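You operate a simulated robot arm through the tools that you are given. There is no shell and no other tool. Be economical: measure what you need, move in short steps, check, and stop when the job is done.

Carry out the task below with a simulated robot arm. There is one attempt and no reset: what you move stays moved.

TASK
Spray the moss, scrub it off and brush out the coping joint.
Fine: use the water spray first, then the churn brush for both; put the brush back. Set down upright: churn brush.

Only the result counts: the job must be done as asked and must still hold three seconds after the hand-in. Knocking over, shifting, dropping, spilling or breaking anything else fails it.

THE ROBOT
A 7-joint arm with a two-finger parallel gripper, fixed in place. Base frame: the origin is at the foot of the arm, x ahead of it, y to its left, z up; the work surface is at about z = 820. Units: mm, degrees, N and s.
Its first joint turns from -166.0 to 166.0 degrees. Payload 4.4 kg.
The TCP is the grasp point between the finger pads, 23 mm short of the fingertips. In the tool frame z runs along the fingers and y along their closing line. Largest opening 94 mm; finger width 38, thickness 10; the body of the gripper, 54 by 96 mm, starts 39 mm behind the TCP.
Orientation is that of the tool frame in the base frame, as a unit quaternion [x, y, z, w]. With the fingers straight down and closing along the base's y, the tool's x points along the base's -x, its y along +y and its z along -z.

THE INTERFACE
- The arm moves only by the tool servo_tool. Its arguments are lists of equal length, an entry for each row: "slide": the shift along the base's x, y, z in m, a list of three; "dr": the turn, a rotation vector about the base's x, y, z in degrees, a list of three. In form: {"slide": [[tx, ty, tz], ...], "dr": [[ax, ay, az], ...]}. A call has 1 to 12 rows; each row shifts and turns the commanded pose from where the row before left it. "fingers" is the finger opening in m, from 0 to 0.094, set as the call begins (left out, the last holds). Rows are played at 5 a second. More than 50 mm and 8.6 degrees between two rows, or a gripper value outside its range, and nothing of the call is played. Where a pose cannot be reached the arm comes as near as it can. A force on the tool above 50 N (or 10 N above the force at the start of the call, whichever is more), or a blocked arm, ends the call early, and 0.2 s more pass. The fingers move at their own pace (about 72 mm/s each) and stop on an object; they squeeze with about 35 N. The grip force told is the motor's: it shows also when the fingers shut on nothing. Time passes only in rows, and 0.2 s behind the last, so rows that do not move let the fingers close. The reply holds the time, the measured pose of the TCP, the force on the tool along the base axes, the opening and the grip force, in the units named above and with some noise, with the torque about the TCP (base axes, N m) and any sound that the robot's microphone picked up, and new pictures: "views" is both (left out), scene, wrist or none.
- Cameras (640 x 400 px; columns grow to the right, rows downward): "scene" is fixed at [57.2, 651.1, 1546.1]; the picture's right is [-0.48, -0.88, 0.00], its down [-0.45, 0.25, -0.86] and it looks along [0.75, -0.41, -0.51] (base axes); focal length 370 px, centre (320, 200). "wrist" rides on the gripper at [86, 16, -74] in the tool frame; the picture's right is [-0.18, 0.98, 0.00], its down [-0.58, -0.11, -0.81] and it looks along [-0.79, -0.15, 0.59] (tool axes); focal length 243 px, centre (320, 200). There is no depth. A picture from a camera that has moved, and an enlarged one, comes with that camera's place and axes in the base frame and with its lens. The place of the scene camera against the robot may be out by one fixed shift of up to 12 mm in any direction.
- enlarge(camera, box): a new picture of the part [left, top, right, bottom] of that camera's present view, enlarged. The clock stands still meanwhile.
- close_job(): hands the job in; it is judged then, once.

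Go step by step. Nothing tells you positions but the pictures and the camera data: compare them with the known pose of the tool, close in by small moves and look again before you grip or let go. The budget is 120 turns and 200 pictures, counting those below and the enlarged ones. Unless the task says otherwise, let go and move clear before handing in, and close with one line.

The tools are called after "Request:" as a command line: name --argument value ..., lists and objects as JSON in quotes. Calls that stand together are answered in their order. servo_tool: Moves the arm, as the interface text tells. Its arguments: {"type":"object","properties":{"slide":{"type":"array","items":{"type":"array","items":{"type":"number"}}},"dr":{"type":"array","items":{"type":"array","items":{"type":"number"}}},"fingers":{"type":"number"},"views":{"type":"string","enum":["both","scene","wrist","none"]}},"required":["slide","dr"]} The other tools are called the same way: enlarge (camera, box) takes an enlarged picture of a part of a camera's view; close_job () hands the job in.

At the start:

```text
clock: 0.0
tool_pos: [676.2, 377.6, 1272.9]
tcp_rot: [0.0, 1.0, 0.0, 0.0]
wrist_force: [0.4, 0.0, -0.3]
wrist_torque: [0.0, -0.02, 0.05]
finger_gap: 93.8
gripper_force: 0.1
```

scene: 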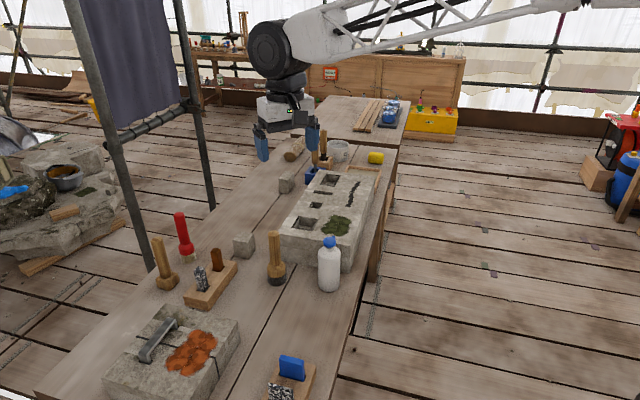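
wrist: 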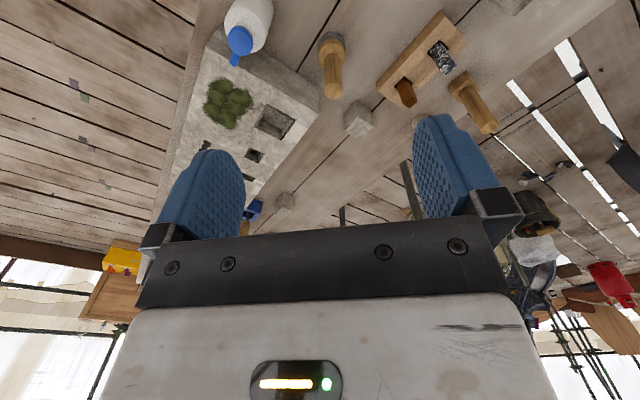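

I see a long bench with a stone block carrying green moss and a dark joint, a spray bottle with a blue cap, and several brushes. I'll look closer before moving.

Request:
enlarge --camera "scene" --box '[240, 130, 400, 230]'

Request:
enlarge --camera "scene" --box '[140, 200, 360, 338]'

Request:
enlarge --camera "scene" --box '[80, 275, 340, 400]'

```text
4.00 times, centred on (320, 180) of scene
camera zoom: at [57.2, 651.1, 1546.1], right [-0.48, -0.88, 0.0], down [-0.45, 0.25, -0.86], along [0.75, -0.41, -0.51], focal length 1479 px, centre (320, 280)
```

zoom: 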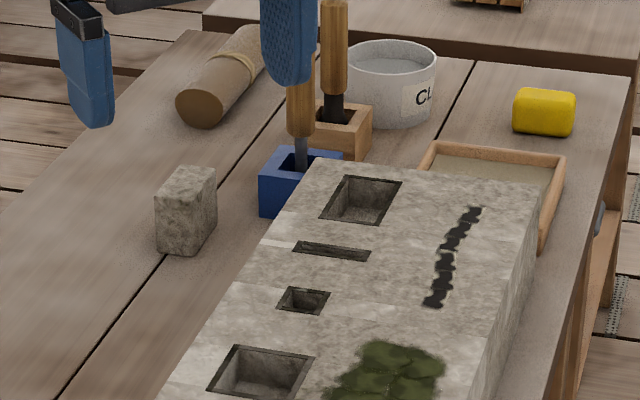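

```text
2.90 times, centred on (250, 269) of scene
camera zoom: at [57.2, 651.1, 1546.1], right [-0.48, -0.88, 0.0], down [-0.45, 0.25, -0.86], along [0.75, -0.41, -0.51], focal length 1072 px, centre (523, 0)
```

zoom: 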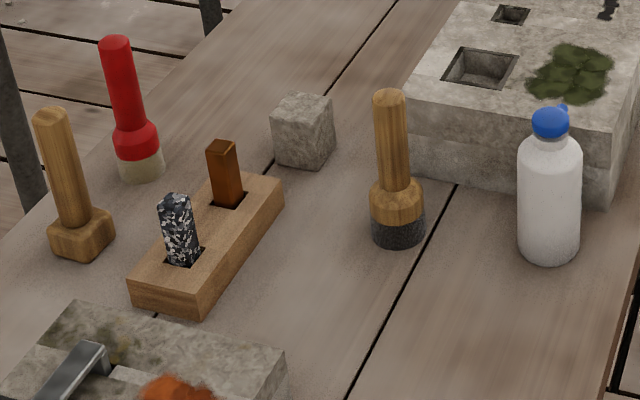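

```text
2.46 times, centred on (210, 338) of scene
camera zoom: at [57.2, 651.1, 1546.1], right [-0.48, -0.88, 0.0], down [-0.45, 0.25, -0.86], along [0.75, -0.41, -0.51], focal length 910 px, centre (591, -138)
```

zoom: 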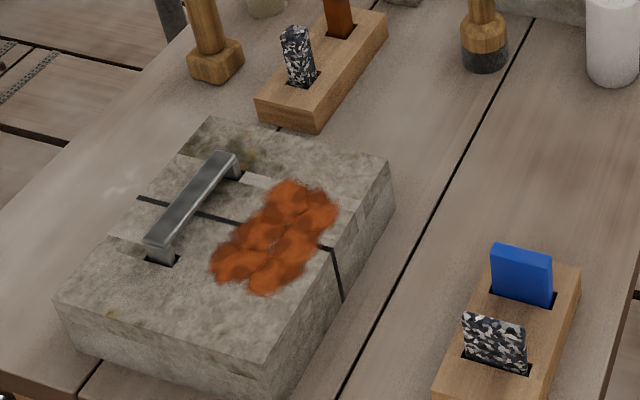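

The moss and a dark dirty joint lie on the near block; there are several brush-like tools. I'll move for a better wrist look and enlarge the brush candidates.

Request:
enlarge --camera "scene" --box '[250, 220, 350, 300]'

Request:
enlarge --camera "scene" --box '[140, 205, 220, 295]'

Request:
servo_tool --slide '[[-0.03, -0.045, 0], [-0.03, -0.045, 0], [-0.03, -0.045, 0], [-0.03, -0.045, 0], [-0.03, -0.045, 0], [0, 0, 0]]' --dr '[[0, 0, 0], [0, 0, 0], [0, 0, 0], [0, 0, 0], [0, 0, 0], [0, 0, 0]]'

```text
5.00 times, centred on (300, 260) of scene
camera zoom: at [57.2, 651.1, 1546.1], right [-0.48, -0.88, 0.0], down [-0.45, 0.25, -0.86], along [0.75, -0.41, -0.51], focal length 1849 px, centre (420, -100)
```

zoom: 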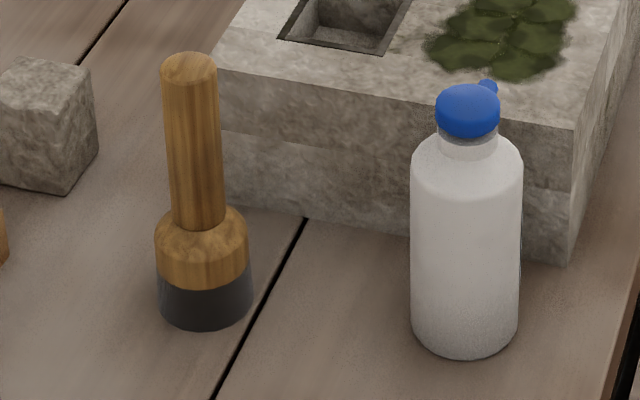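

```text
4.44 times, centred on (180, 250) of scene
camera zoom: at [57.2, 651.1, 1546.1], right [-0.48, -0.88, 0.0], down [-0.45, 0.25, -0.86], along [0.75, -0.41, -0.51], focal length 1643 px, centre (942, -22)
```

zoom: 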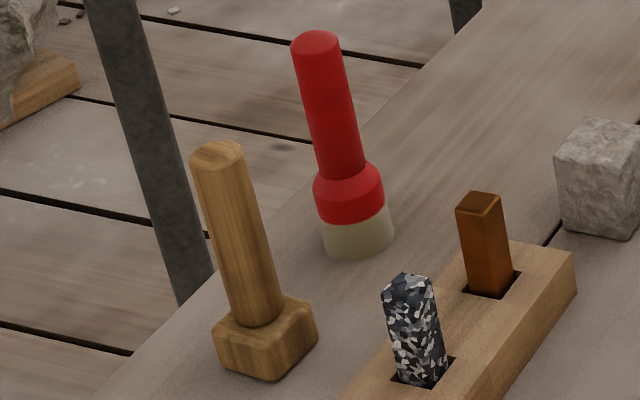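

```text
refused: row 1 steps farther than a row can; nothing moved
```

Churn brush: wooden round one with dark bristles near (795, 390); bottle near (704, 270) with nozzle pointing about toward the block. I'll move back so the wrist camera views the block and the bottle.

Request:
servo_tool --slide '[[-0.04, -0.03, 0], [-0.04, -0.03, 0], [-0.04, -0.03, 0], [-0.04, -0.03, 0], [-0.04, -0.03, 0], [0, 0, 0]]' --dr '[[0, 0, 0], [0, 0, 0], [0, 0, 0], [0, 0, 0], [0, 0, 0], [0, 0, 0]]'

```text
clock: 1.4
tool_pos: [474.9, 230.2, 1271.7]
tcp_rot: [0.0, 1.0, 0.001, 0.0]
wrist_force: [-0.1, -0.2, -0.3]
wrist_torque: [-0.05, -0.02, 0.02]
finger_gap: 94.3
gripper_force: 0.0
camera wrist: at [388.5, 244.1, 1347.8], right [0.18, 0.98, 0.0], down [0.58, -0.11, 0.81], along [0.79, -0.15, -0.59], focal length 243 px, centre (320, 200)
```

scene: 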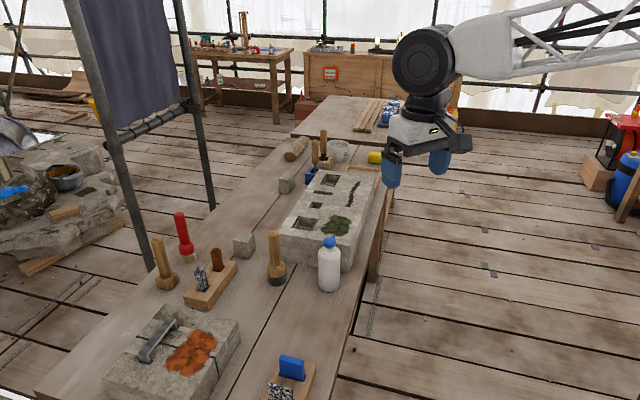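
wrist: 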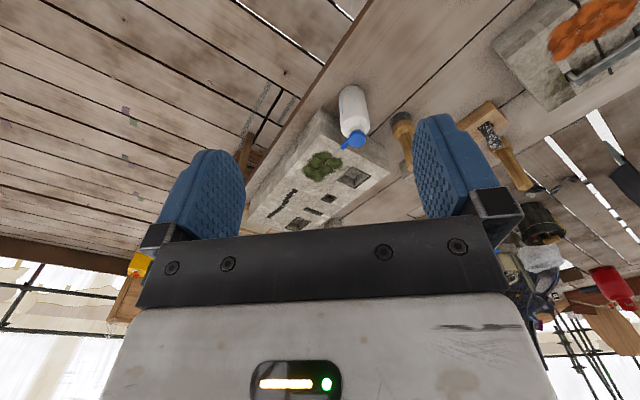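

Request:
enlarge --camera "wrist" --box '[230, 75, 430, 235]'

```text
2.50 times, centred on (330, 155) of wrist
camera zoom: at [388.5, 244.1, 1347.8], right [0.18, 0.98, 0.0], down [0.58, -0.11, 0.81], along [0.79, -0.15, -0.59], focal length 606 px, centre (295, 312)
```

zoom: 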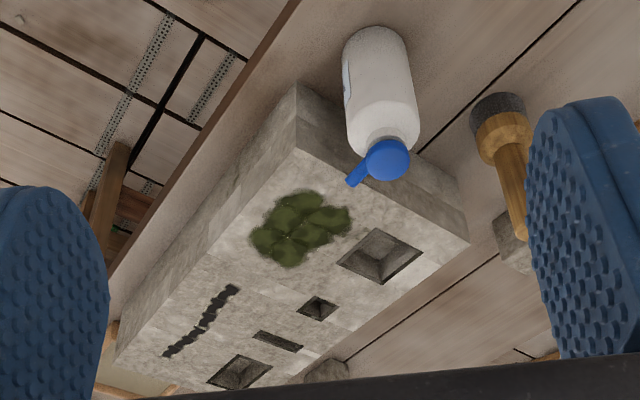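

The nozzle points about azimuth -55°; moss near (829, 165, 915); dirty joint from about (910, 73) to (1033, -50). I'll tilt the tool 60° and yaw -30° to grip the bottle body from behind.

Request:
servo_tool --slide '[[0.007, 0.009, -0.019], [0.007, 0.009, -0.019], [0.007, 0.009, -0.019], [0.007, 0.009, -0.019], [0.007, 0.009, -0.019], [0.007, 0.009, -0.019], [0.007, 0.009, -0.019], [0.007, 0.009, -0.019], [0.007, 0.009, -0.019], [0.007, 0.009, -0.019], [0.007, 0.009, -0.019], [0.007, 0.009, -0.019]]' --dr '[[0, -7.5, 0], [0, -7.5, 0], [0, -7.5, 0], [0, -7.5, 0], [0, -7.5, 0], [0, -7.5, 0], [0, -7.5, 0], [0, -7.5, 0], [0, 0, -7.5], [0, 0, -7.5], [0, 0, -7.5], [0, 0, -7.5]]'

```text
clock: 4.0
tool_pos: [559.7, 337.0, 1044.6]
tcp_rot: [0.225, 0.836, -0.13, 0.483]
wrist_force: [0.3, 1.1, -0.2]
wrist_torque: [-0.02, 0.01, 0.01]
finger_gap: 94.0
gripper_force: 0.2
camera wrist: at [475.2, 402.7, 1007.3], right [0.57, 0.8, 0.16], down [-0.41, 0.11, 0.91], along [0.71, -0.58, 0.39], focal length 243 px, centre (320, 200)
```

scene: 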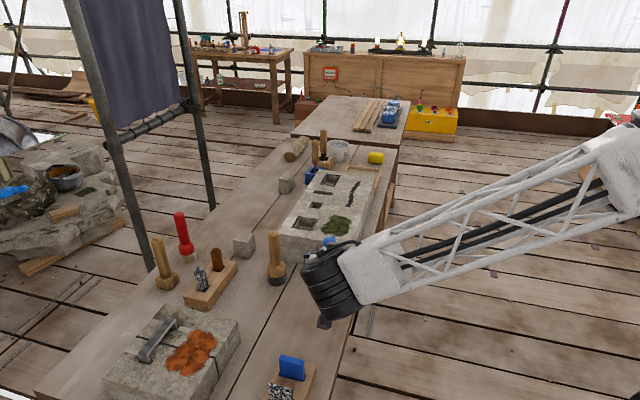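
wrist: 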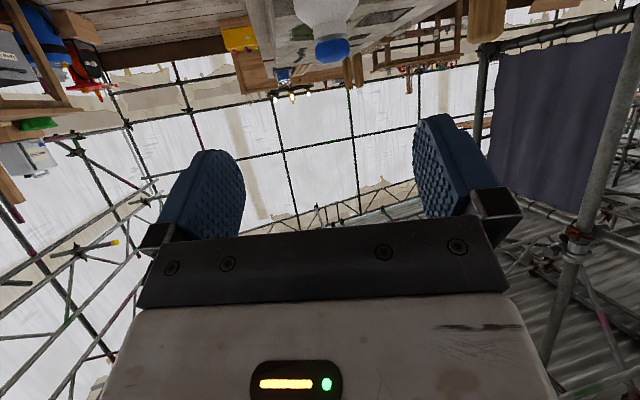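

The camera now looks up from beneath; the bottle cap and shoulder show at the top. I'll zoom there to fix the bottle's axis.

Request:
enlarge --camera "wrist" --box '[250, 0, 410, 100]'

```text
4.00 times, centred on (330, 50) of wrist
camera zoom: at [475.2, 402.7, 1007.3], right [0.57, 0.8, 0.16], down [-0.41, 0.11, 0.91], along [0.71, -0.58, 0.39], focal length 970 px, centre (280, 800)
```

zoom: 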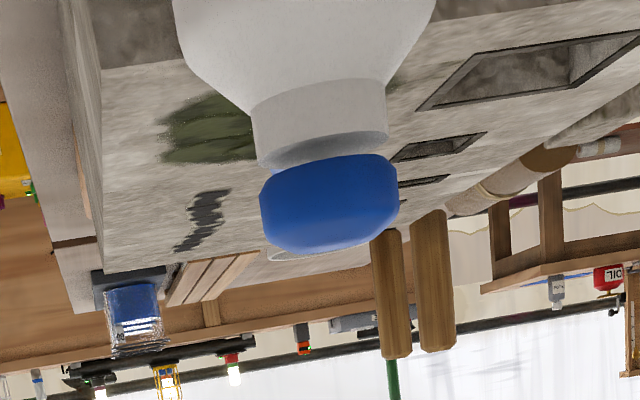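

Both views agree on the bottle axis at about (707, 259), shoulder at z ≈ 933. I'll go to a pre-grasp along the approach axis.

Request:
servo_tool --slide '[[0.024, -0.012, -0.027], [0.024, -0.012, -0.027], [0.024, -0.011, -0.027], [0, 0, 0]]' --dr '[[0, 0, 0], [0, 0, 0], [0, 0, 0], [0, 0, 0]]'

```text
clock: 5.0
tool_pos: [631.0, 299.5, 963.7]
tcp_rot: [0.223, 0.836, -0.129, 0.484]
wrist_force: [-0.6, -0.5, -0.7]
wrist_torque: [0.02, -0.01, 0.05]
finger_gap: 93.8
gripper_force: 0.0
camera wrist: at [547.0, 366.2, 927.5], right [0.57, 0.81, 0.16], down [-0.41, 0.11, 0.91], along [0.71, -0.58, 0.39], focal length 243 px, centre (320, 200)
```

scene: 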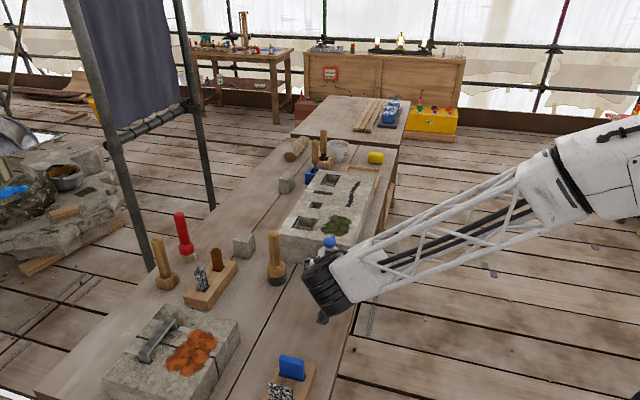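
wrist: 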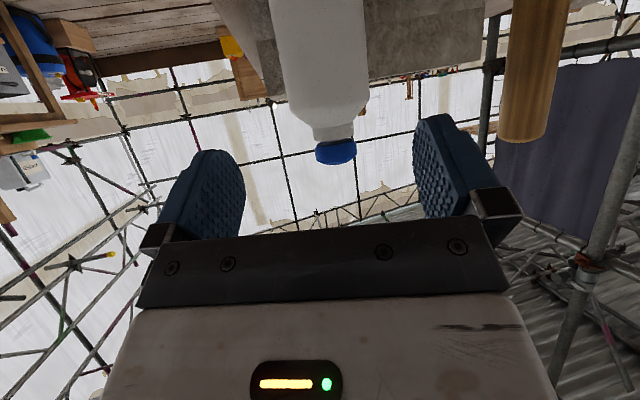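

The estimate holds: cap at (706, 260). Advancing to the grasp.

Request:
servo_tool --slide '[[0.019, -0.01, -0.0125], [0.019, -0.01, -0.0125], [0.019, -0.01, -0.0125], [0.018, -0.01, -0.012], [0, 0, 0]]' --dr '[[0, 0, 0], [0, 0, 0], [0, 0, 0], [0, 0, 0], [0, 0, 0]]'

```text
clock: 6.2
tool_pos: [706.4, 258.9, 912.1]
tcp_rot: [0.224, 0.837, -0.13, 0.483]
wrist_force: [-0.3, -0.5, -0.4]
wrist_torque: [-0.02, 0.03, -0.01]
finger_gap: 94.0
gripper_force: 0.1
camera wrist: at [621.7, 325.7, 876.4], right [0.57, 0.81, 0.16], down [-0.41, 0.11, 0.91], along [0.71, -0.58, 0.39], focal length 243 px, centre (320, 200)
```

scene: 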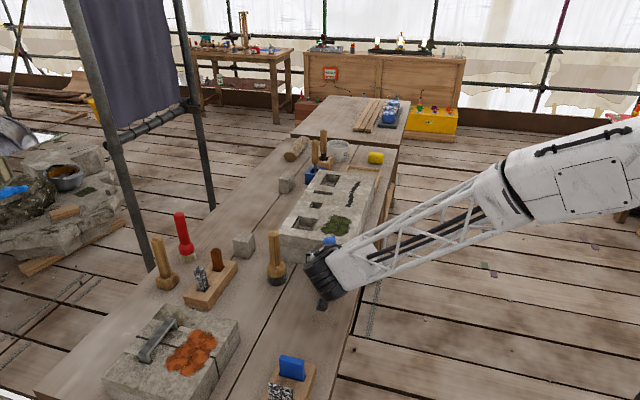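
wrist: 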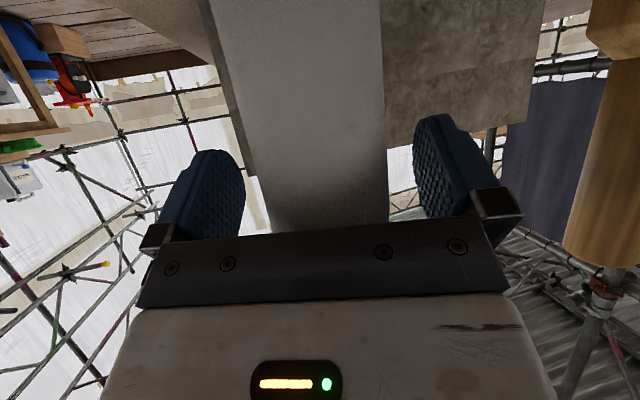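

Bottle is centred between the fingers; closing.

Request:
servo_tool --slide '[[0, 0, 0], [0, 0, 0], [0, 0, 0], [0, 0, 0]]' --dr '[[0, 0, 0], [0, 0, 0], [0, 0, 0], [0, 0, 0]]' --fingers 0.045 --views "wrist"

```text
clock: 7.2
tool_pos: [707.3, 259.5, 914.2]
tcp_rot: [0.224, 0.837, -0.129, 0.483]
wrist_force: [0.9, 1.0, 0.8]
wrist_torque: [-0.03, -0.06, 0.02]
finger_gap: 59.4
gripper_force: 35.0
camera wrist: at [621.6, 325.9, 876.5], right [0.57, 0.81, 0.16], down [-0.41, 0.11, 0.91], along [0.71, -0.58, 0.39], focal length 243 px, centre (320, 200)
```

wrist: 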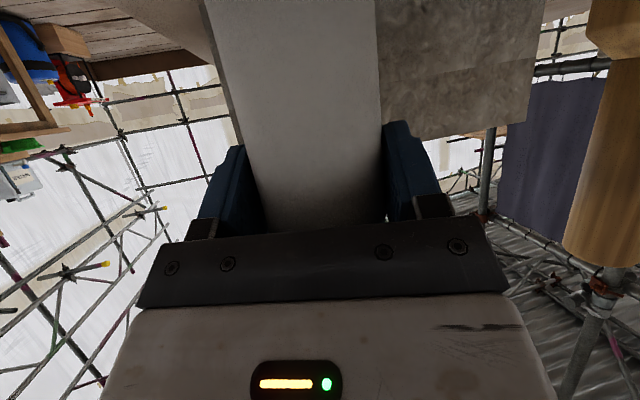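

Gripped at 59 mm. Lifting 120 mm.

Request:
servo_tool --slide '[[0, 0, 0.02], [0, 0, 0.03], [0, 0, 0.04], [0, 0, 0.03], [0, 0, 0]]' --dr '[[0, 0, 0], [0, 0, 0], [0, 0, 0], [0, 0, 0], [0, 0, 0]]'

Request:
enlarge --camera "scene" --box '[260, 170, 380, 270]'

```text
clock: 8.4
tool_pos: [708.3, 261.5, 1035.0]
tcp_rot: [0.224, 0.836, -0.13, 0.483]
wrist_force: [-0.8, 0.4, -4.2]
wrist_torque: [0.02, 0.01, -0.04]
finger_gap: 59.3
gripper_force: 34.9
camera wrist: at [622.9, 328.1, 998.2], right [0.57, 0.81, 0.16], down [-0.41, 0.11, 0.91], along [0.71, -0.58, 0.39], focal length 243 px, centre (320, 200)
```

scene: 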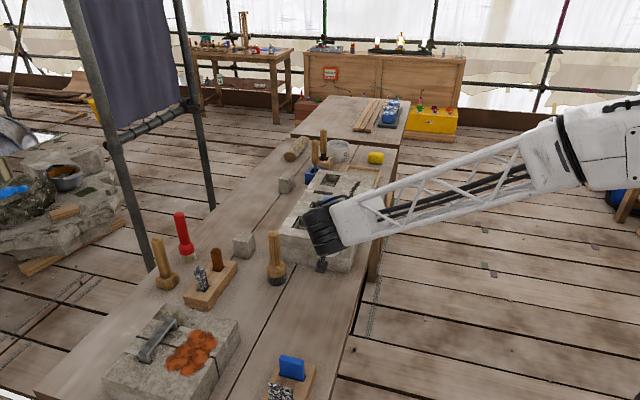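
wrist: 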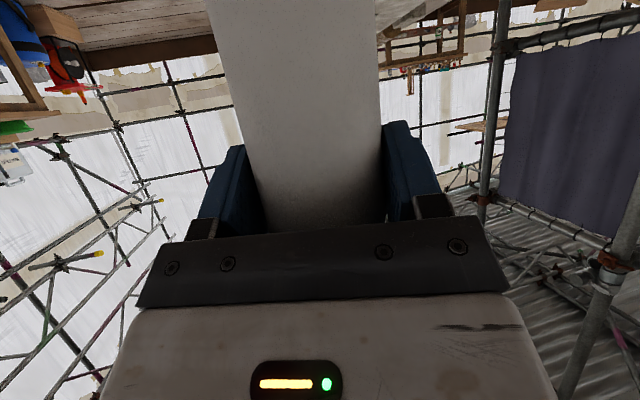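

```text
4.00 times, centred on (320, 220) of scene
camera zoom: at [57.2, 651.1, 1546.1], right [-0.48, -0.88, 0.0], down [-0.45, 0.25, -0.86], along [0.75, -0.41, -0.51], focal length 1479 px, centre (320, 120)
```

zoom: 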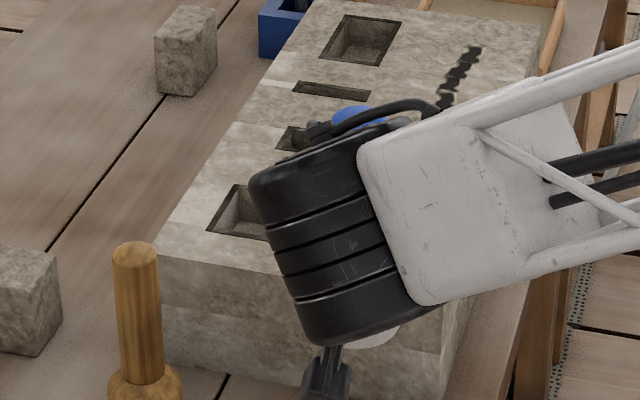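

Bottle lifted cleanly. Now I turn the nozzle to azimuth about -45° and pitch it down 45°, about 140 mm short of the moss.

Request:
servo_tool --slide '[[0, 0.002, -0.004], [0, 0.002, -0.004], [0.001, 0.002, -0.005], [0.001, 0.002, -0.005], [0.001, 0.003, -0.005], [0.001, 0.003, -0.005], [0, 0.003, -0.005], [0, 0.003, -0.005], [0, 0, 0]]' --dr '[[0, 0, 5], [0, 0, 5], [5.3, 5.3, 0], [5.3, 5.3, 0], [5.3, 5.3, 0], [5.3, 5.3, 0], [5.3, 5.3, 0], [5.3, 5.3, 0], [0, 0, 0]]'

Request:
enlarge --camera "scene" --box '[260, 150, 400, 270]'

```text
clock: 10.4
tool_pos: [712.1, 280.2, 996.7]
tcp_rot: [0.248, 0.945, 0.111, 0.183]
wrist_force: [-0.9, -3.6, 17.2]
wrist_torque: [-0.28, 0.34, 0.08]
finger_gap: 44.7
gripper_force: 0.1
heard: click
camera wrist: at [619.8, 328.4, 1044.6], right [0.57, 0.74, 0.35], down [0.1, -0.48, 0.87], along [0.82, -0.46, -0.35], focal length 243 px, centre (320, 200)
```

scene: 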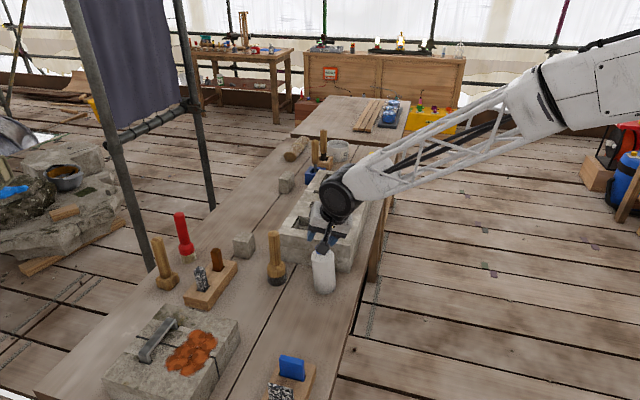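
wrist: 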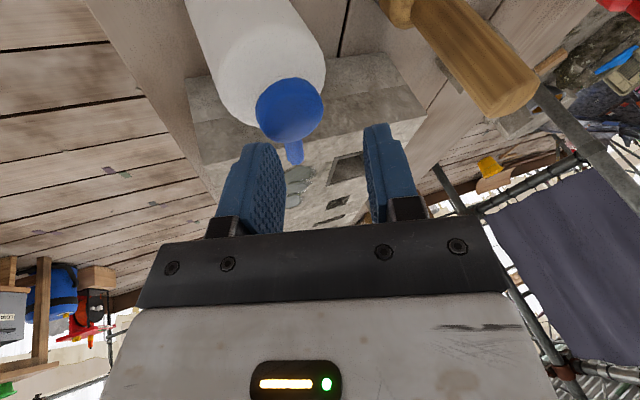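

```text
3.33 times, centred on (330, 210) of scene
camera zoom: at [57.2, 651.1, 1546.1], right [-0.48, -0.88, 0.0], down [-0.45, 0.25, -0.86], along [0.75, -0.41, -0.51], focal length 1232 px, centre (287, 167)
```

zoom: 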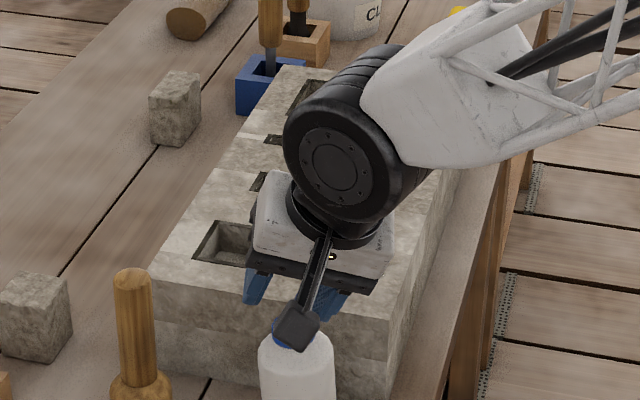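

The bottle slipped out of the fingers during the tilt and seems to be standing or leaning; the wrist feels about 17 N. I'll look before moving.

Request:
enlarge --camera "wrist" --box '[170, 0, 430, 220]'

Request:
enlarge --camera "scene" --box '[280, 220, 380, 300]'

```text
1.82 times, centred on (300, 110) of wrist
camera zoom: at [619.8, 328.4, 1044.6], right [0.57, 0.74, 0.35], down [0.1, -0.48, 0.87], along [0.82, -0.46, -0.35], focal length 441 px, centre (356, 364)
```

zoom: 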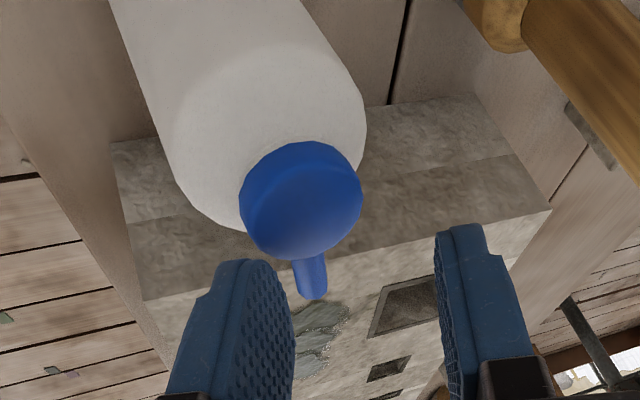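

```text
5.00 times, centred on (330, 260) of scene
camera zoom: at [57.2, 651.1, 1546.1], right [-0.48, -0.88, 0.0], down [-0.45, 0.25, -0.86], along [0.75, -0.41, -0.51], focal length 1849 px, centre (270, -100)
```

zoom: 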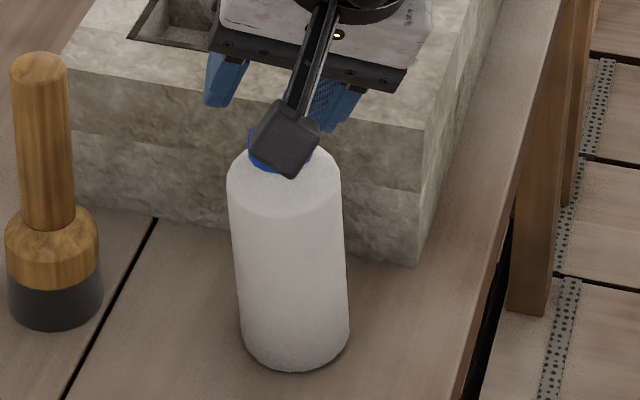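

The moss now looks wet, so the spray appears to have fired; the bottle stands on the table close to its origin, shifted some 15-25 mm. I'll wait a moment to read forces and see whether it's static.

Request:
servo_tool --slide '[[0, 0, 0], [0, 0, 0]]' --dr '[[0, 0, 0], [0, 0, 0]]'

```text
clock: 11.0
tool_pos: [711.8, 280.9, 995.0]
tcp_rot: [0.249, 0.945, 0.11, 0.184]
wrist_force: [-1.8, -5.0, 21.2]
wrist_torque: [-0.26, 0.38, 0.06]
finger_gap: 44.4
gripper_force: 0.1
camera wrist: at [619.5, 328.4, 1044.0], right [0.57, 0.74, 0.35], down [0.1, -0.48, 0.87], along [0.82, -0.46, -0.35], focal length 243 px, centre (320, 200)
```

scene: 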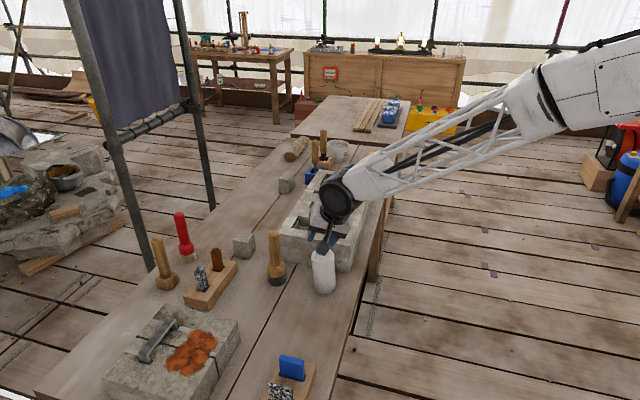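
wrist: 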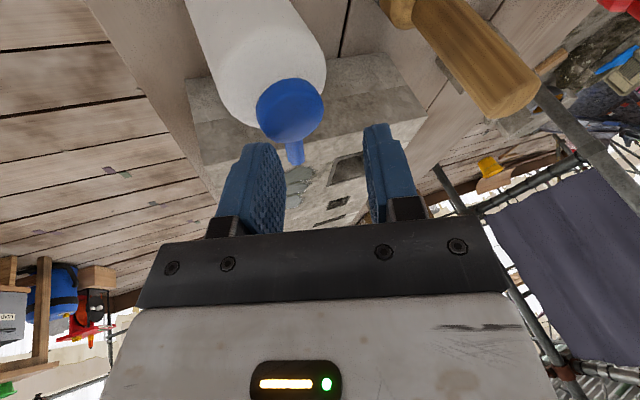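

The left fingertip corner is resting on the bottle's cap region, pressing it down. I'll ease straight up in tiny steps.

Request:
servo_tool --slide '[[0, 0, 0.003], [0, 0, 0.003], [0, 0, 0.003]]' --dr '[[0, 0, 0], [0, 0, 0], [0, 0, 0]]'

```text
clock: 11.8
tool_pos: [712.0, 281.2, 1004.8]
tcp_rot: [0.248, 0.945, 0.109, 0.183]
wrist_force: [-0.1, 0.2, 3.8]
wrist_torque: [-0.03, 0.07, -0.01]
finger_gap: 45.1
gripper_force: 0.0
camera wrist: at [619.3, 328.8, 1052.3], right [0.57, 0.74, 0.35], down [0.1, -0.48, 0.87], along [0.81, -0.46, -0.35], focal length 243 px, centre (320, 200)
```

scene: 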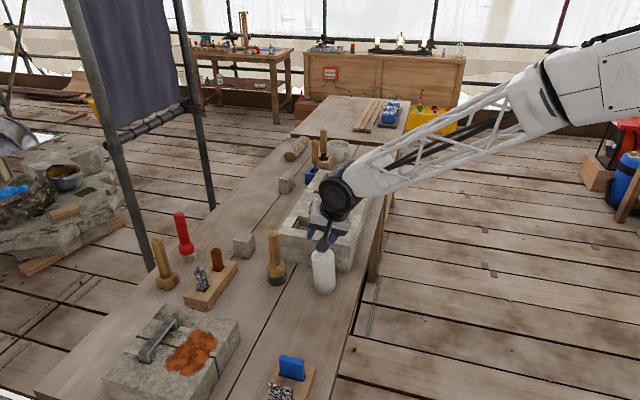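
wrist: 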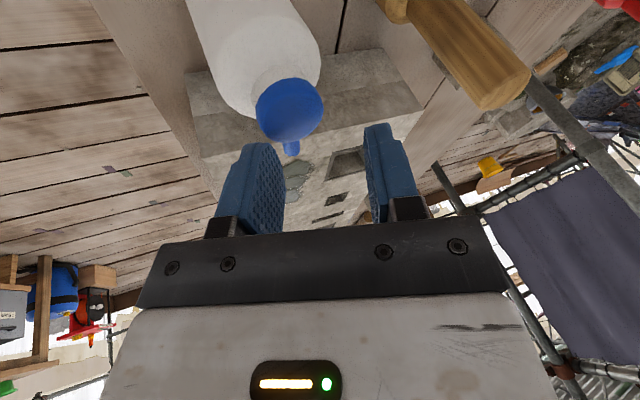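

Force is nearly gone and the bottle stays up. Continuing upward slowly.

Request:
servo_tool --slide '[[0, 0, 0.003], [0, 0, 0.003], [0, 0, 0.004], [0, 0, 0.005], [0, 0, 0.005]]' --dr '[[0, 0, 0], [0, 0, 0], [0, 0, 0], [0, 0, 0], [0, 0, 0]]'

Request:
enlarge --camera "scene" --box '[280, 220, 380, 300]'

```text
clock: 13.0
tool_pos: [712.4, 281.7, 1024.2]
tcp_rot: [0.249, 0.945, 0.109, 0.184]
wrist_force: [-0.1, -0.9, 0.5]
wrist_torque: [-0.02, -0.01, 0.03]
finger_gap: 45.0
gripper_force: 0.1
camera wrist: at [619.6, 329.1, 1073.0], right [0.57, 0.74, 0.35], down [0.1, -0.48, 0.87], along [0.82, -0.46, -0.35], focal length 243 px, centre (320, 200)
```

scene: 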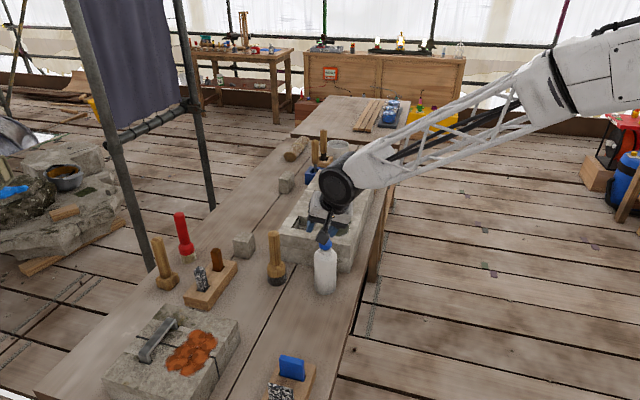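
wrist: 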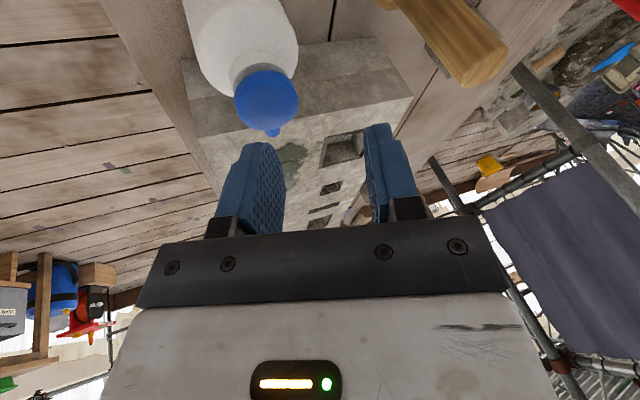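

```text
5.00 times, centred on (330, 260) of scene
camera zoom: at [57.2, 651.1, 1546.1], right [-0.48, -0.88, 0.0], down [-0.45, 0.25, -0.86], along [0.75, -0.41, -0.51], focal length 1849 px, centre (270, -100)
```

zoom: 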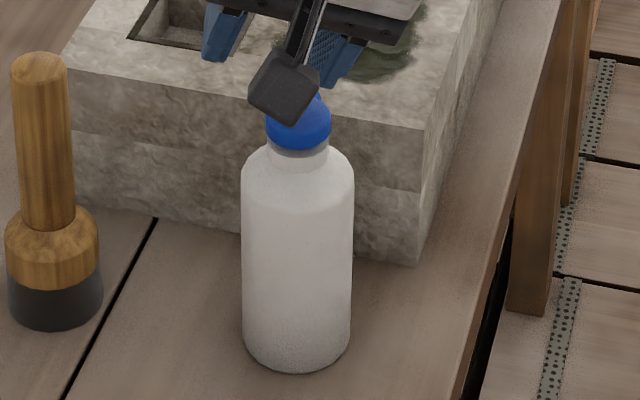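

Bottle is upright and free, only ~15 mm off its old spot; the moss is clearly wet. Now I'll rise, reorient to a 45° tilt toward azimuth 25° and approach the churn brush.

Request:
servo_tool --slide '[[0, 0, 0.04], [0, 0, 0.04], [0, 0, 0.03], [0, 0.008, -0.006], [0, 0.008, -0.006], [0, 0.007, -0.006], [-0.002, 0.007, -0.006], [-0.002, 0.007, -0.006], [-0.003, 0.007, -0.006], [-0.003, 0.007, -0.006], [0, 0, 0]]' --dr '[[0, 0, 0], [0, 0, 0], [0, 0, 0], [-2.55, -3.92, 6.62], [-2.55, -3.92, 6.62], [-2.55, -3.92, 6.62], [-2.55, -3.92, 6.62], [-2.55, -3.92, 6.62], [-2.55, -3.92, 6.62], [-2.55, -3.92, 6.62], [0, 0, 0]]' --fingers 0.07

Request:
enlarge --camera "scene" --box '[260, 160, 400, 300]'

```text
clock: 15.4
tool_pos: [702.2, 332.5, 1092.3]
tcp_rot: [-0.201, 0.902, 0.083, 0.373]
wrist_force: [0.1, 0.5, -0.3]
wrist_torque: [0.01, 0.0, -0.03]
finger_gap: 70.0
gripper_force: 0.0
camera wrist: at [592.5, 297.2, 1085.3], right [-0.3, 0.94, 0.13], down [-0.1, -0.17, 0.98], along [0.95, 0.28, 0.14], focal length 243 px, centre (320, 200)
```

scene: 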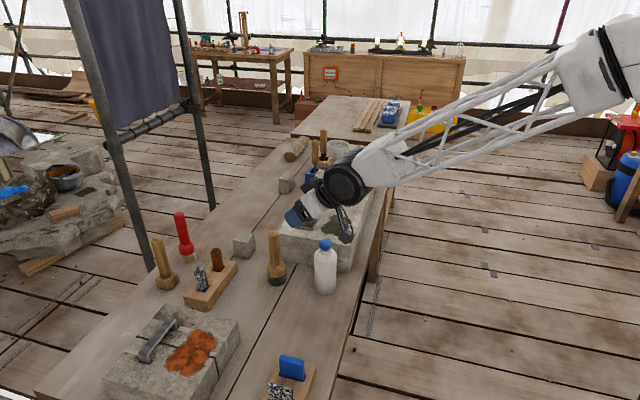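
wrist: 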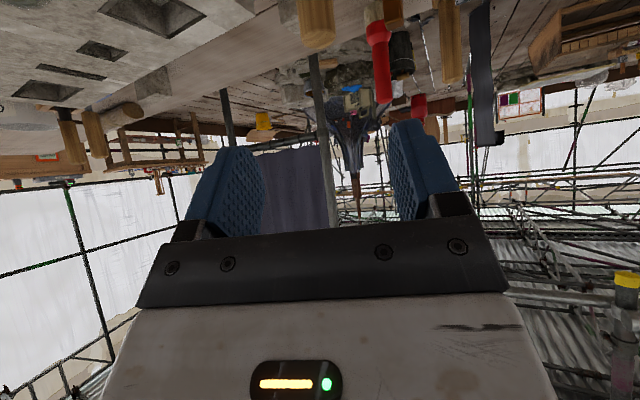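

```text
2.86 times, centred on (330, 230) of scene
camera zoom: at [57.2, 651.1, 1546.1], right [-0.48, -0.88, 0.0], down [-0.45, 0.25, -0.86], along [0.75, -0.41, -0.51], focal length 1056 px, centre (291, 114)
```

zoom: 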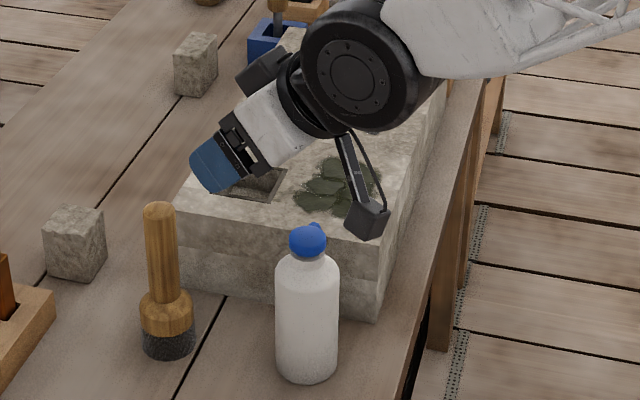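

The moss is evenly wet. The brush handle is at about (795, 373), top near z 985; moving to a pre-grasp 80 mm short.

Request:
servo_tool --slide '[[0.014, 0.0055, -0.026], [0.014, 0.0055, -0.026], [0.014, 0.0055, -0.025], [0, 0, 0]]' --dr '[[0, 0, 0], [0, 0, 0], [0, 0, 0], [0, 0, 0]]'

Request:
enlarge --camera "scene" --box '[230, 190, 350, 300]'

```text
clock: 16.4
tool_pos: [744.3, 348.5, 1015.5]
tcp_rot: [-0.201, 0.902, 0.084, 0.374]
wrist_force: [0.4, -0.5, 0.4]
wrist_torque: [-0.01, -0.01, 0.01]
finger_gap: 69.9
gripper_force: 0.0
camera wrist: at [634.7, 314.7, 1007.7], right [-0.3, 0.94, 0.13], down [-0.1, -0.17, 0.98], along [0.95, 0.28, 0.14], focal length 243 px, centre (320, 200)
```

scene: 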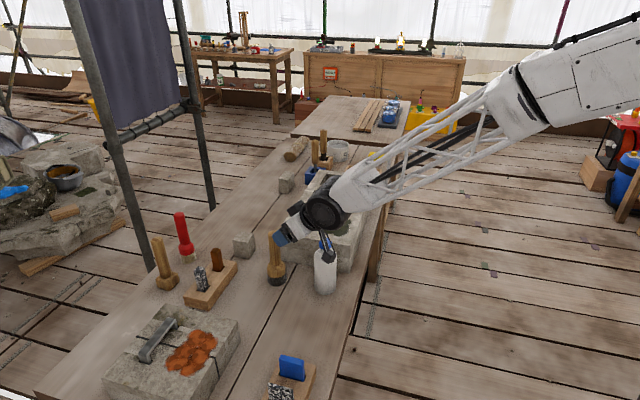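
wrist: 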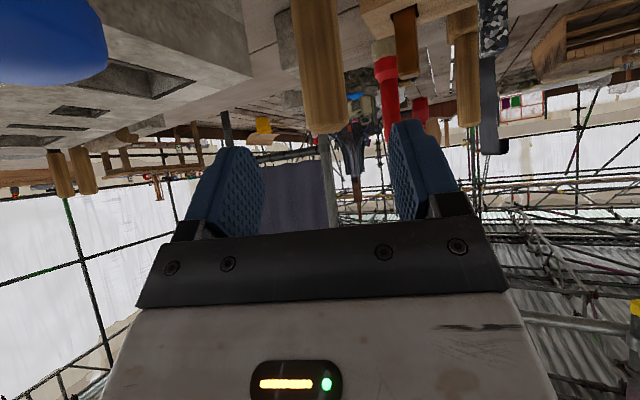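

```text
3.64 times, centred on (290, 245) of scene
camera zoom: at [57.2, 651.1, 1546.1], right [-0.48, -0.88, 0.0], down [-0.45, 0.25, -0.86], along [0.75, -0.41, -0.51], focal length 1345 px, centre (429, 36)
```

zoom: 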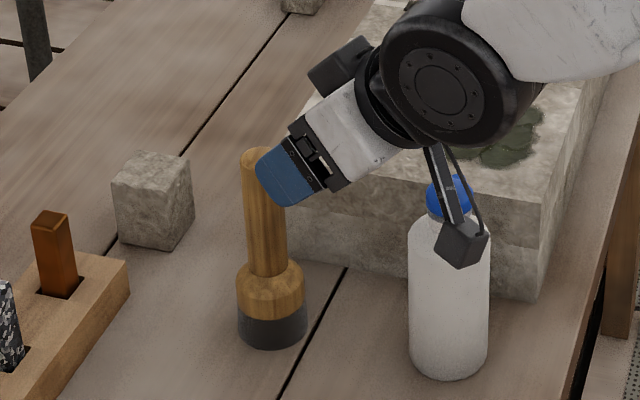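

The brush is confirmed at (795, 374.5). To keep the camera bracket off the bottle, I'll yaw the tool -15° first and line up again.

Request:
servo_tool --slide '[[-0.003, 0.008, 0], [-0.002, 0.0075, 0], [0, 0, 0]]' --dr '[[0, 0, -7.5], [0, 0, -7.5], [0, 0, 0]]'

```text
clock: 17.2
tool_pos: [737.6, 365.4, 1016.6]
tcp_rot: [-0.081, 0.92, 0.035, 0.382]
wrist_force: [-0.4, -0.6, 1.6]
wrist_torque: [0.0, 0.09, -0.04]
finger_gap: 70.2
gripper_force: 0.1
camera wrist: at [624.3, 359.5, 1009.3], right [-0.04, 0.99, 0.13], down [-0.14, -0.14, 0.98], along [0.99, 0.02, 0.14], focal length 243 px, centre (320, 200)
```

scene: 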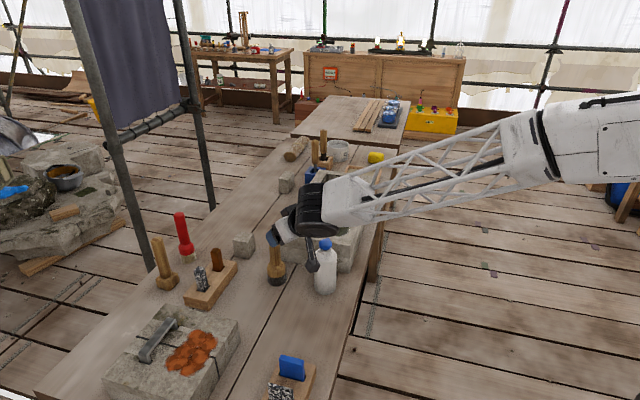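
wrist: 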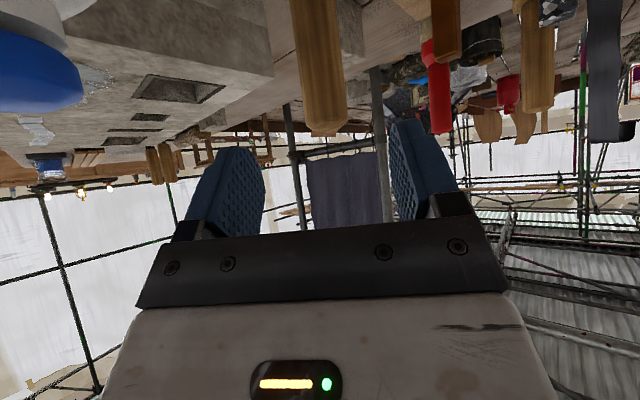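

Handle centred; camera now well clear of the bottle. Advancing to the grip.

Request:
servo_tool --slide '[[0.0143, 0.0021, -0.0145], [0.0143, 0.0021, -0.0145], [0.0143, 0.0021, -0.0145], [0.0143, 0.0021, -0.0145], [0, 0, 0]]' --dr '[[0, 0, 0], [0, 0, 0], [0, 0, 0], [0, 0, 0], [0, 0, 0]]'

Request:
enlarge --camera "scene" --box '[230, 190, 350, 300]'

```text
clock: 18.4
tool_pos: [794.8, 371.5, 956.8]
tcp_rot: [-0.081, 0.92, 0.035, 0.381]
wrist_force: [0.3, 0.3, 0.5]
wrist_torque: [-0.03, 0.0, 0.03]
finger_gap: 69.9
gripper_force: 0.1
camera wrist: at [680.3, 366.5, 949.8], right [-0.04, 0.99, 0.13], down [-0.14, -0.14, 0.98], along [0.99, 0.03, 0.14], focal length 243 px, centre (320, 200)
```

scene: 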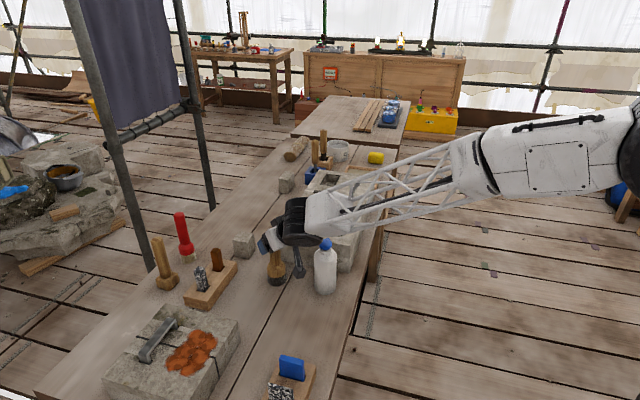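
wrist: 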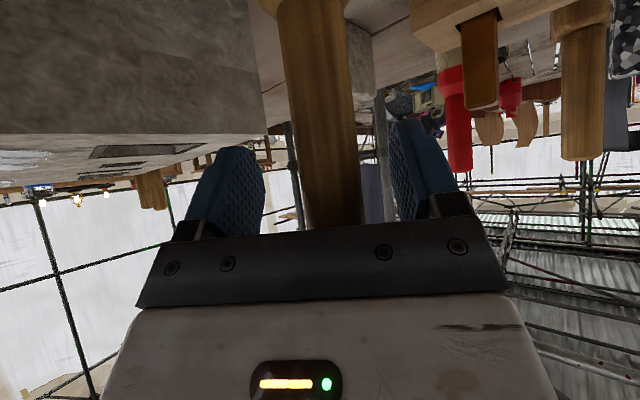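

```text
3.64 times, centred on (290, 245) of scene
camera zoom: at [57.2, 651.1, 1546.1], right [-0.48, -0.88, 0.0], down [-0.45, 0.25, -0.86], along [0.75, -0.41, -0.51], focal length 1345 px, centre (429, 36)
```

zoom: 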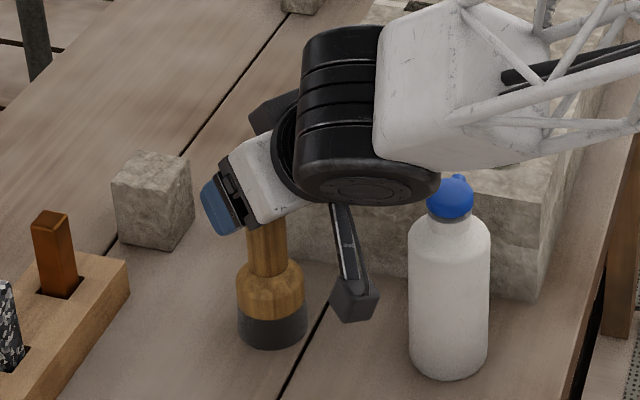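

Handle sits between the pads. Closing.

Request:
servo_tool --slide '[[0, 0, 0], [0, 0, 0], [0, 0, 0], [0, 0, 0]]' --dr '[[0, 0, 0], [0, 0, 0], [0, 0, 0], [0, 0, 0]]' --fingers 0.0

Request:
enlarge --camera "scene" --box '[230, 190, 350, 300]'

```text
clock: 19.4
tool_pos: [794.3, 371.2, 958.0]
tcp_rot: [-0.081, 0.92, 0.035, 0.381]
wrist_force: [-0.3, 0.0, -0.5]
wrist_torque: [0.0, 0.0, -0.02]
finger_gap: 29.7
gripper_force: 34.8
camera wrist: at [680.1, 366.5, 949.9], right [-0.04, 0.99, 0.13], down [-0.14, -0.14, 0.98], along [0.99, 0.03, 0.14], focal length 243 px, centre (320, 200)
```

scene: 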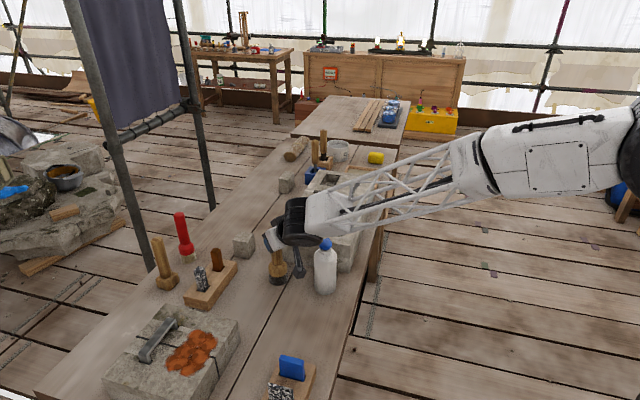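
wrist: 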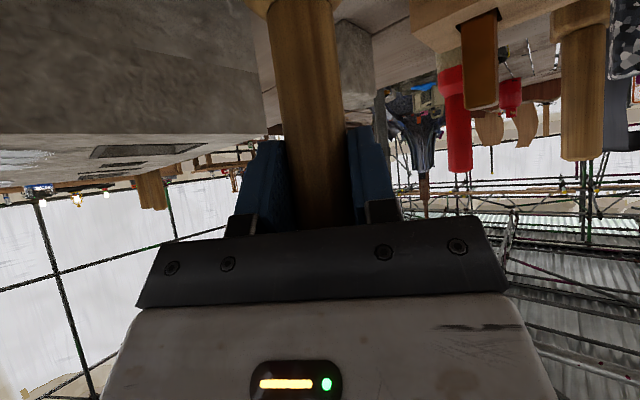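

```text
3.64 times, centred on (290, 245) of scene
camera zoom: at [57.2, 651.1, 1546.1], right [-0.48, -0.88, 0.0], down [-0.45, 0.25, -0.86], along [0.75, -0.41, -0.51], focal length 1345 px, centre (429, 36)
```

zoom: 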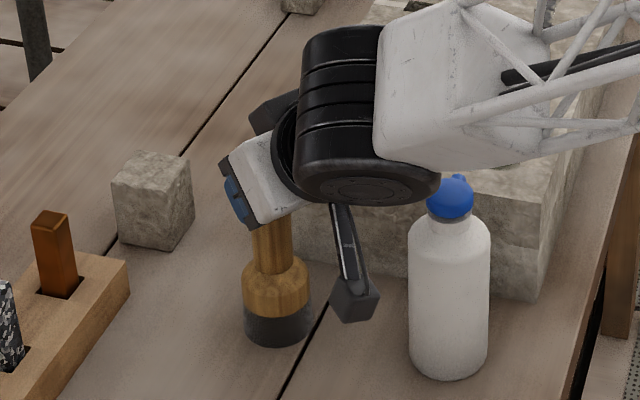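

Gripped (29.7 mm). Lifting 140 mm.

Request:
servo_tool --slide '[[0, 0, 0.02], [0, 0, 0.03], [0, 0, 0.045], [0, 0, 0.045], [0, 0, 0]]' --dr '[[0, 0, 0], [0, 0, 0], [0, 0, 0], [0, 0, 0], [0, 0, 0]]'

Request:
enlarge --camera "scene" --box '[240, 150, 380, 300]'

```text
clock: 20.6
tool_pos: [792.6, 374.3, 1098.2]
tcp_rot: [-0.081, 0.92, 0.035, 0.381]
wrist_force: [-0.1, -0.2, -2.6]
wrist_torque: [-0.04, 0.03, 0.0]
finger_gap: 29.6
gripper_force: 35.1
camera wrist: at [679.3, 368.5, 1090.4], right [-0.04, 0.99, 0.13], down [-0.14, -0.14, 0.98], along [0.99, 0.03, 0.14], focal length 243 px, centre (320, 200)
```

scene: 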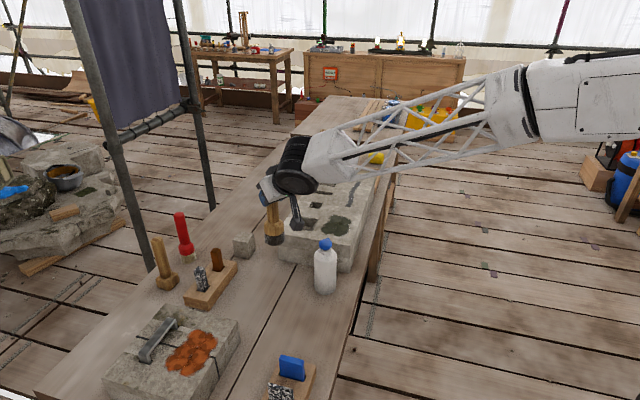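
wrist: 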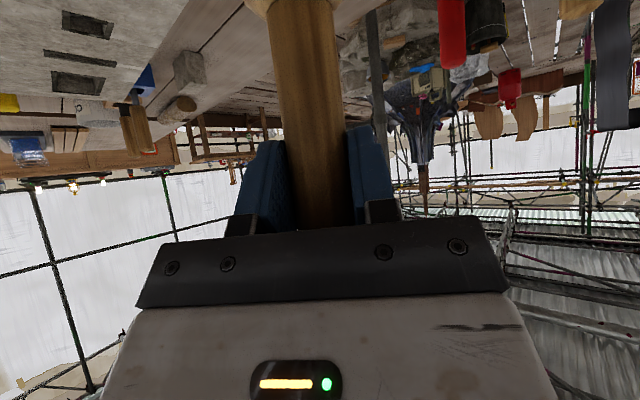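

```text
2.67 times, centred on (310, 225) of scene
camera zoom: at [57.2, 651.1, 1546.1], right [-0.48, -0.88, 0.0], down [-0.45, 0.25, -0.86], along [0.75, -0.41, -0.51], focal length 986 px, centre (347, 133)
```

zoom: 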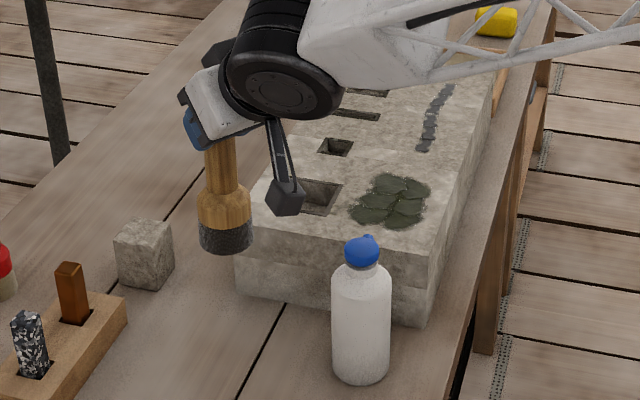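

The brush hangs straight and the moss is about (832, 160), roughly ±45 mm. Moving over it, then descending to just above.

Request:
servo_tool --slide '[[0.008, -0.043, 0], [0.008, -0.043, 0], [0.008, -0.043, 0], [0.008, -0.043, 0], [0.008, -0.042, 0], [0, 0, -0.015], [0, 0, -0.012], [0, 0, 0]]' --dr '[[0, 0, 0], [0, 0, 0], [0, 0, 0], [0, 0, 0], [0, 0, 0], [0, 0, 0], [0, 0, 0], [0, 0, 0]]'

Request:
enlarge --camera "scene" --box '[260, 150, 400, 260]'

```text
clock: 22.4
tool_pos: [835.6, 157.8, 1070.6]
tcp_rot: [-0.082, 0.92, 0.035, 0.381]
wrist_force: [-0.6, 0.0, -1.6]
wrist_torque: [0.02, 0.03, 0.03]
finger_gap: 29.7
gripper_force: 35.0
camera wrist: at [721.4, 152.9, 1063.9], right [-0.04, 0.99, 0.13], down [-0.14, -0.14, 0.98], along [0.99, 0.03, 0.14], focal length 243 px, centre (320, 200)
```

scene: 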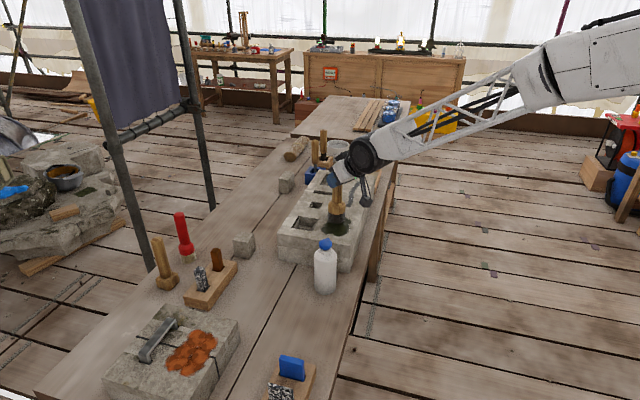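
wrist: 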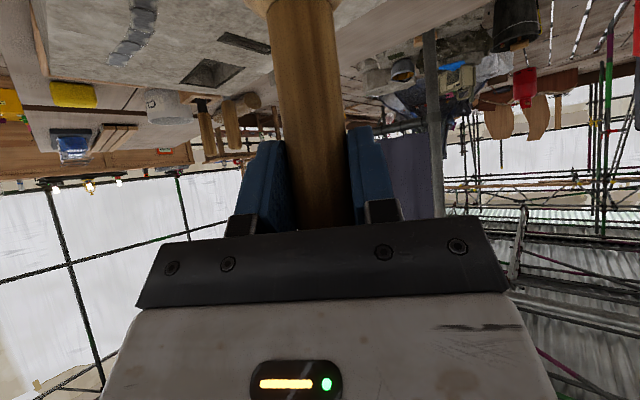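

```text
3.64 times, centred on (330, 205) of scene
camera zoom: at [57.2, 651.1, 1546.1], right [-0.48, -0.88, 0.0], down [-0.45, 0.25, -0.86], along [0.75, -0.41, -0.51], focal length 1345 px, centre (284, 182)
```

zoom: 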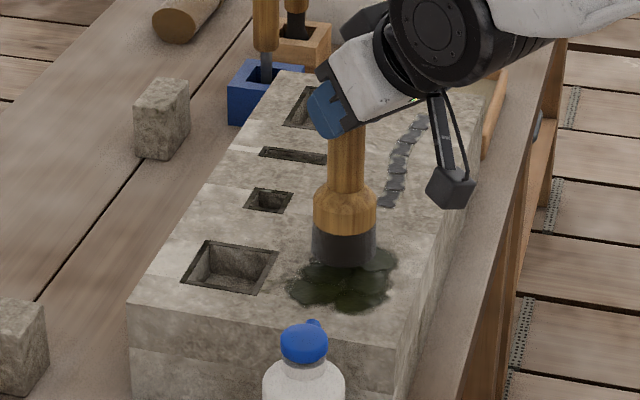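

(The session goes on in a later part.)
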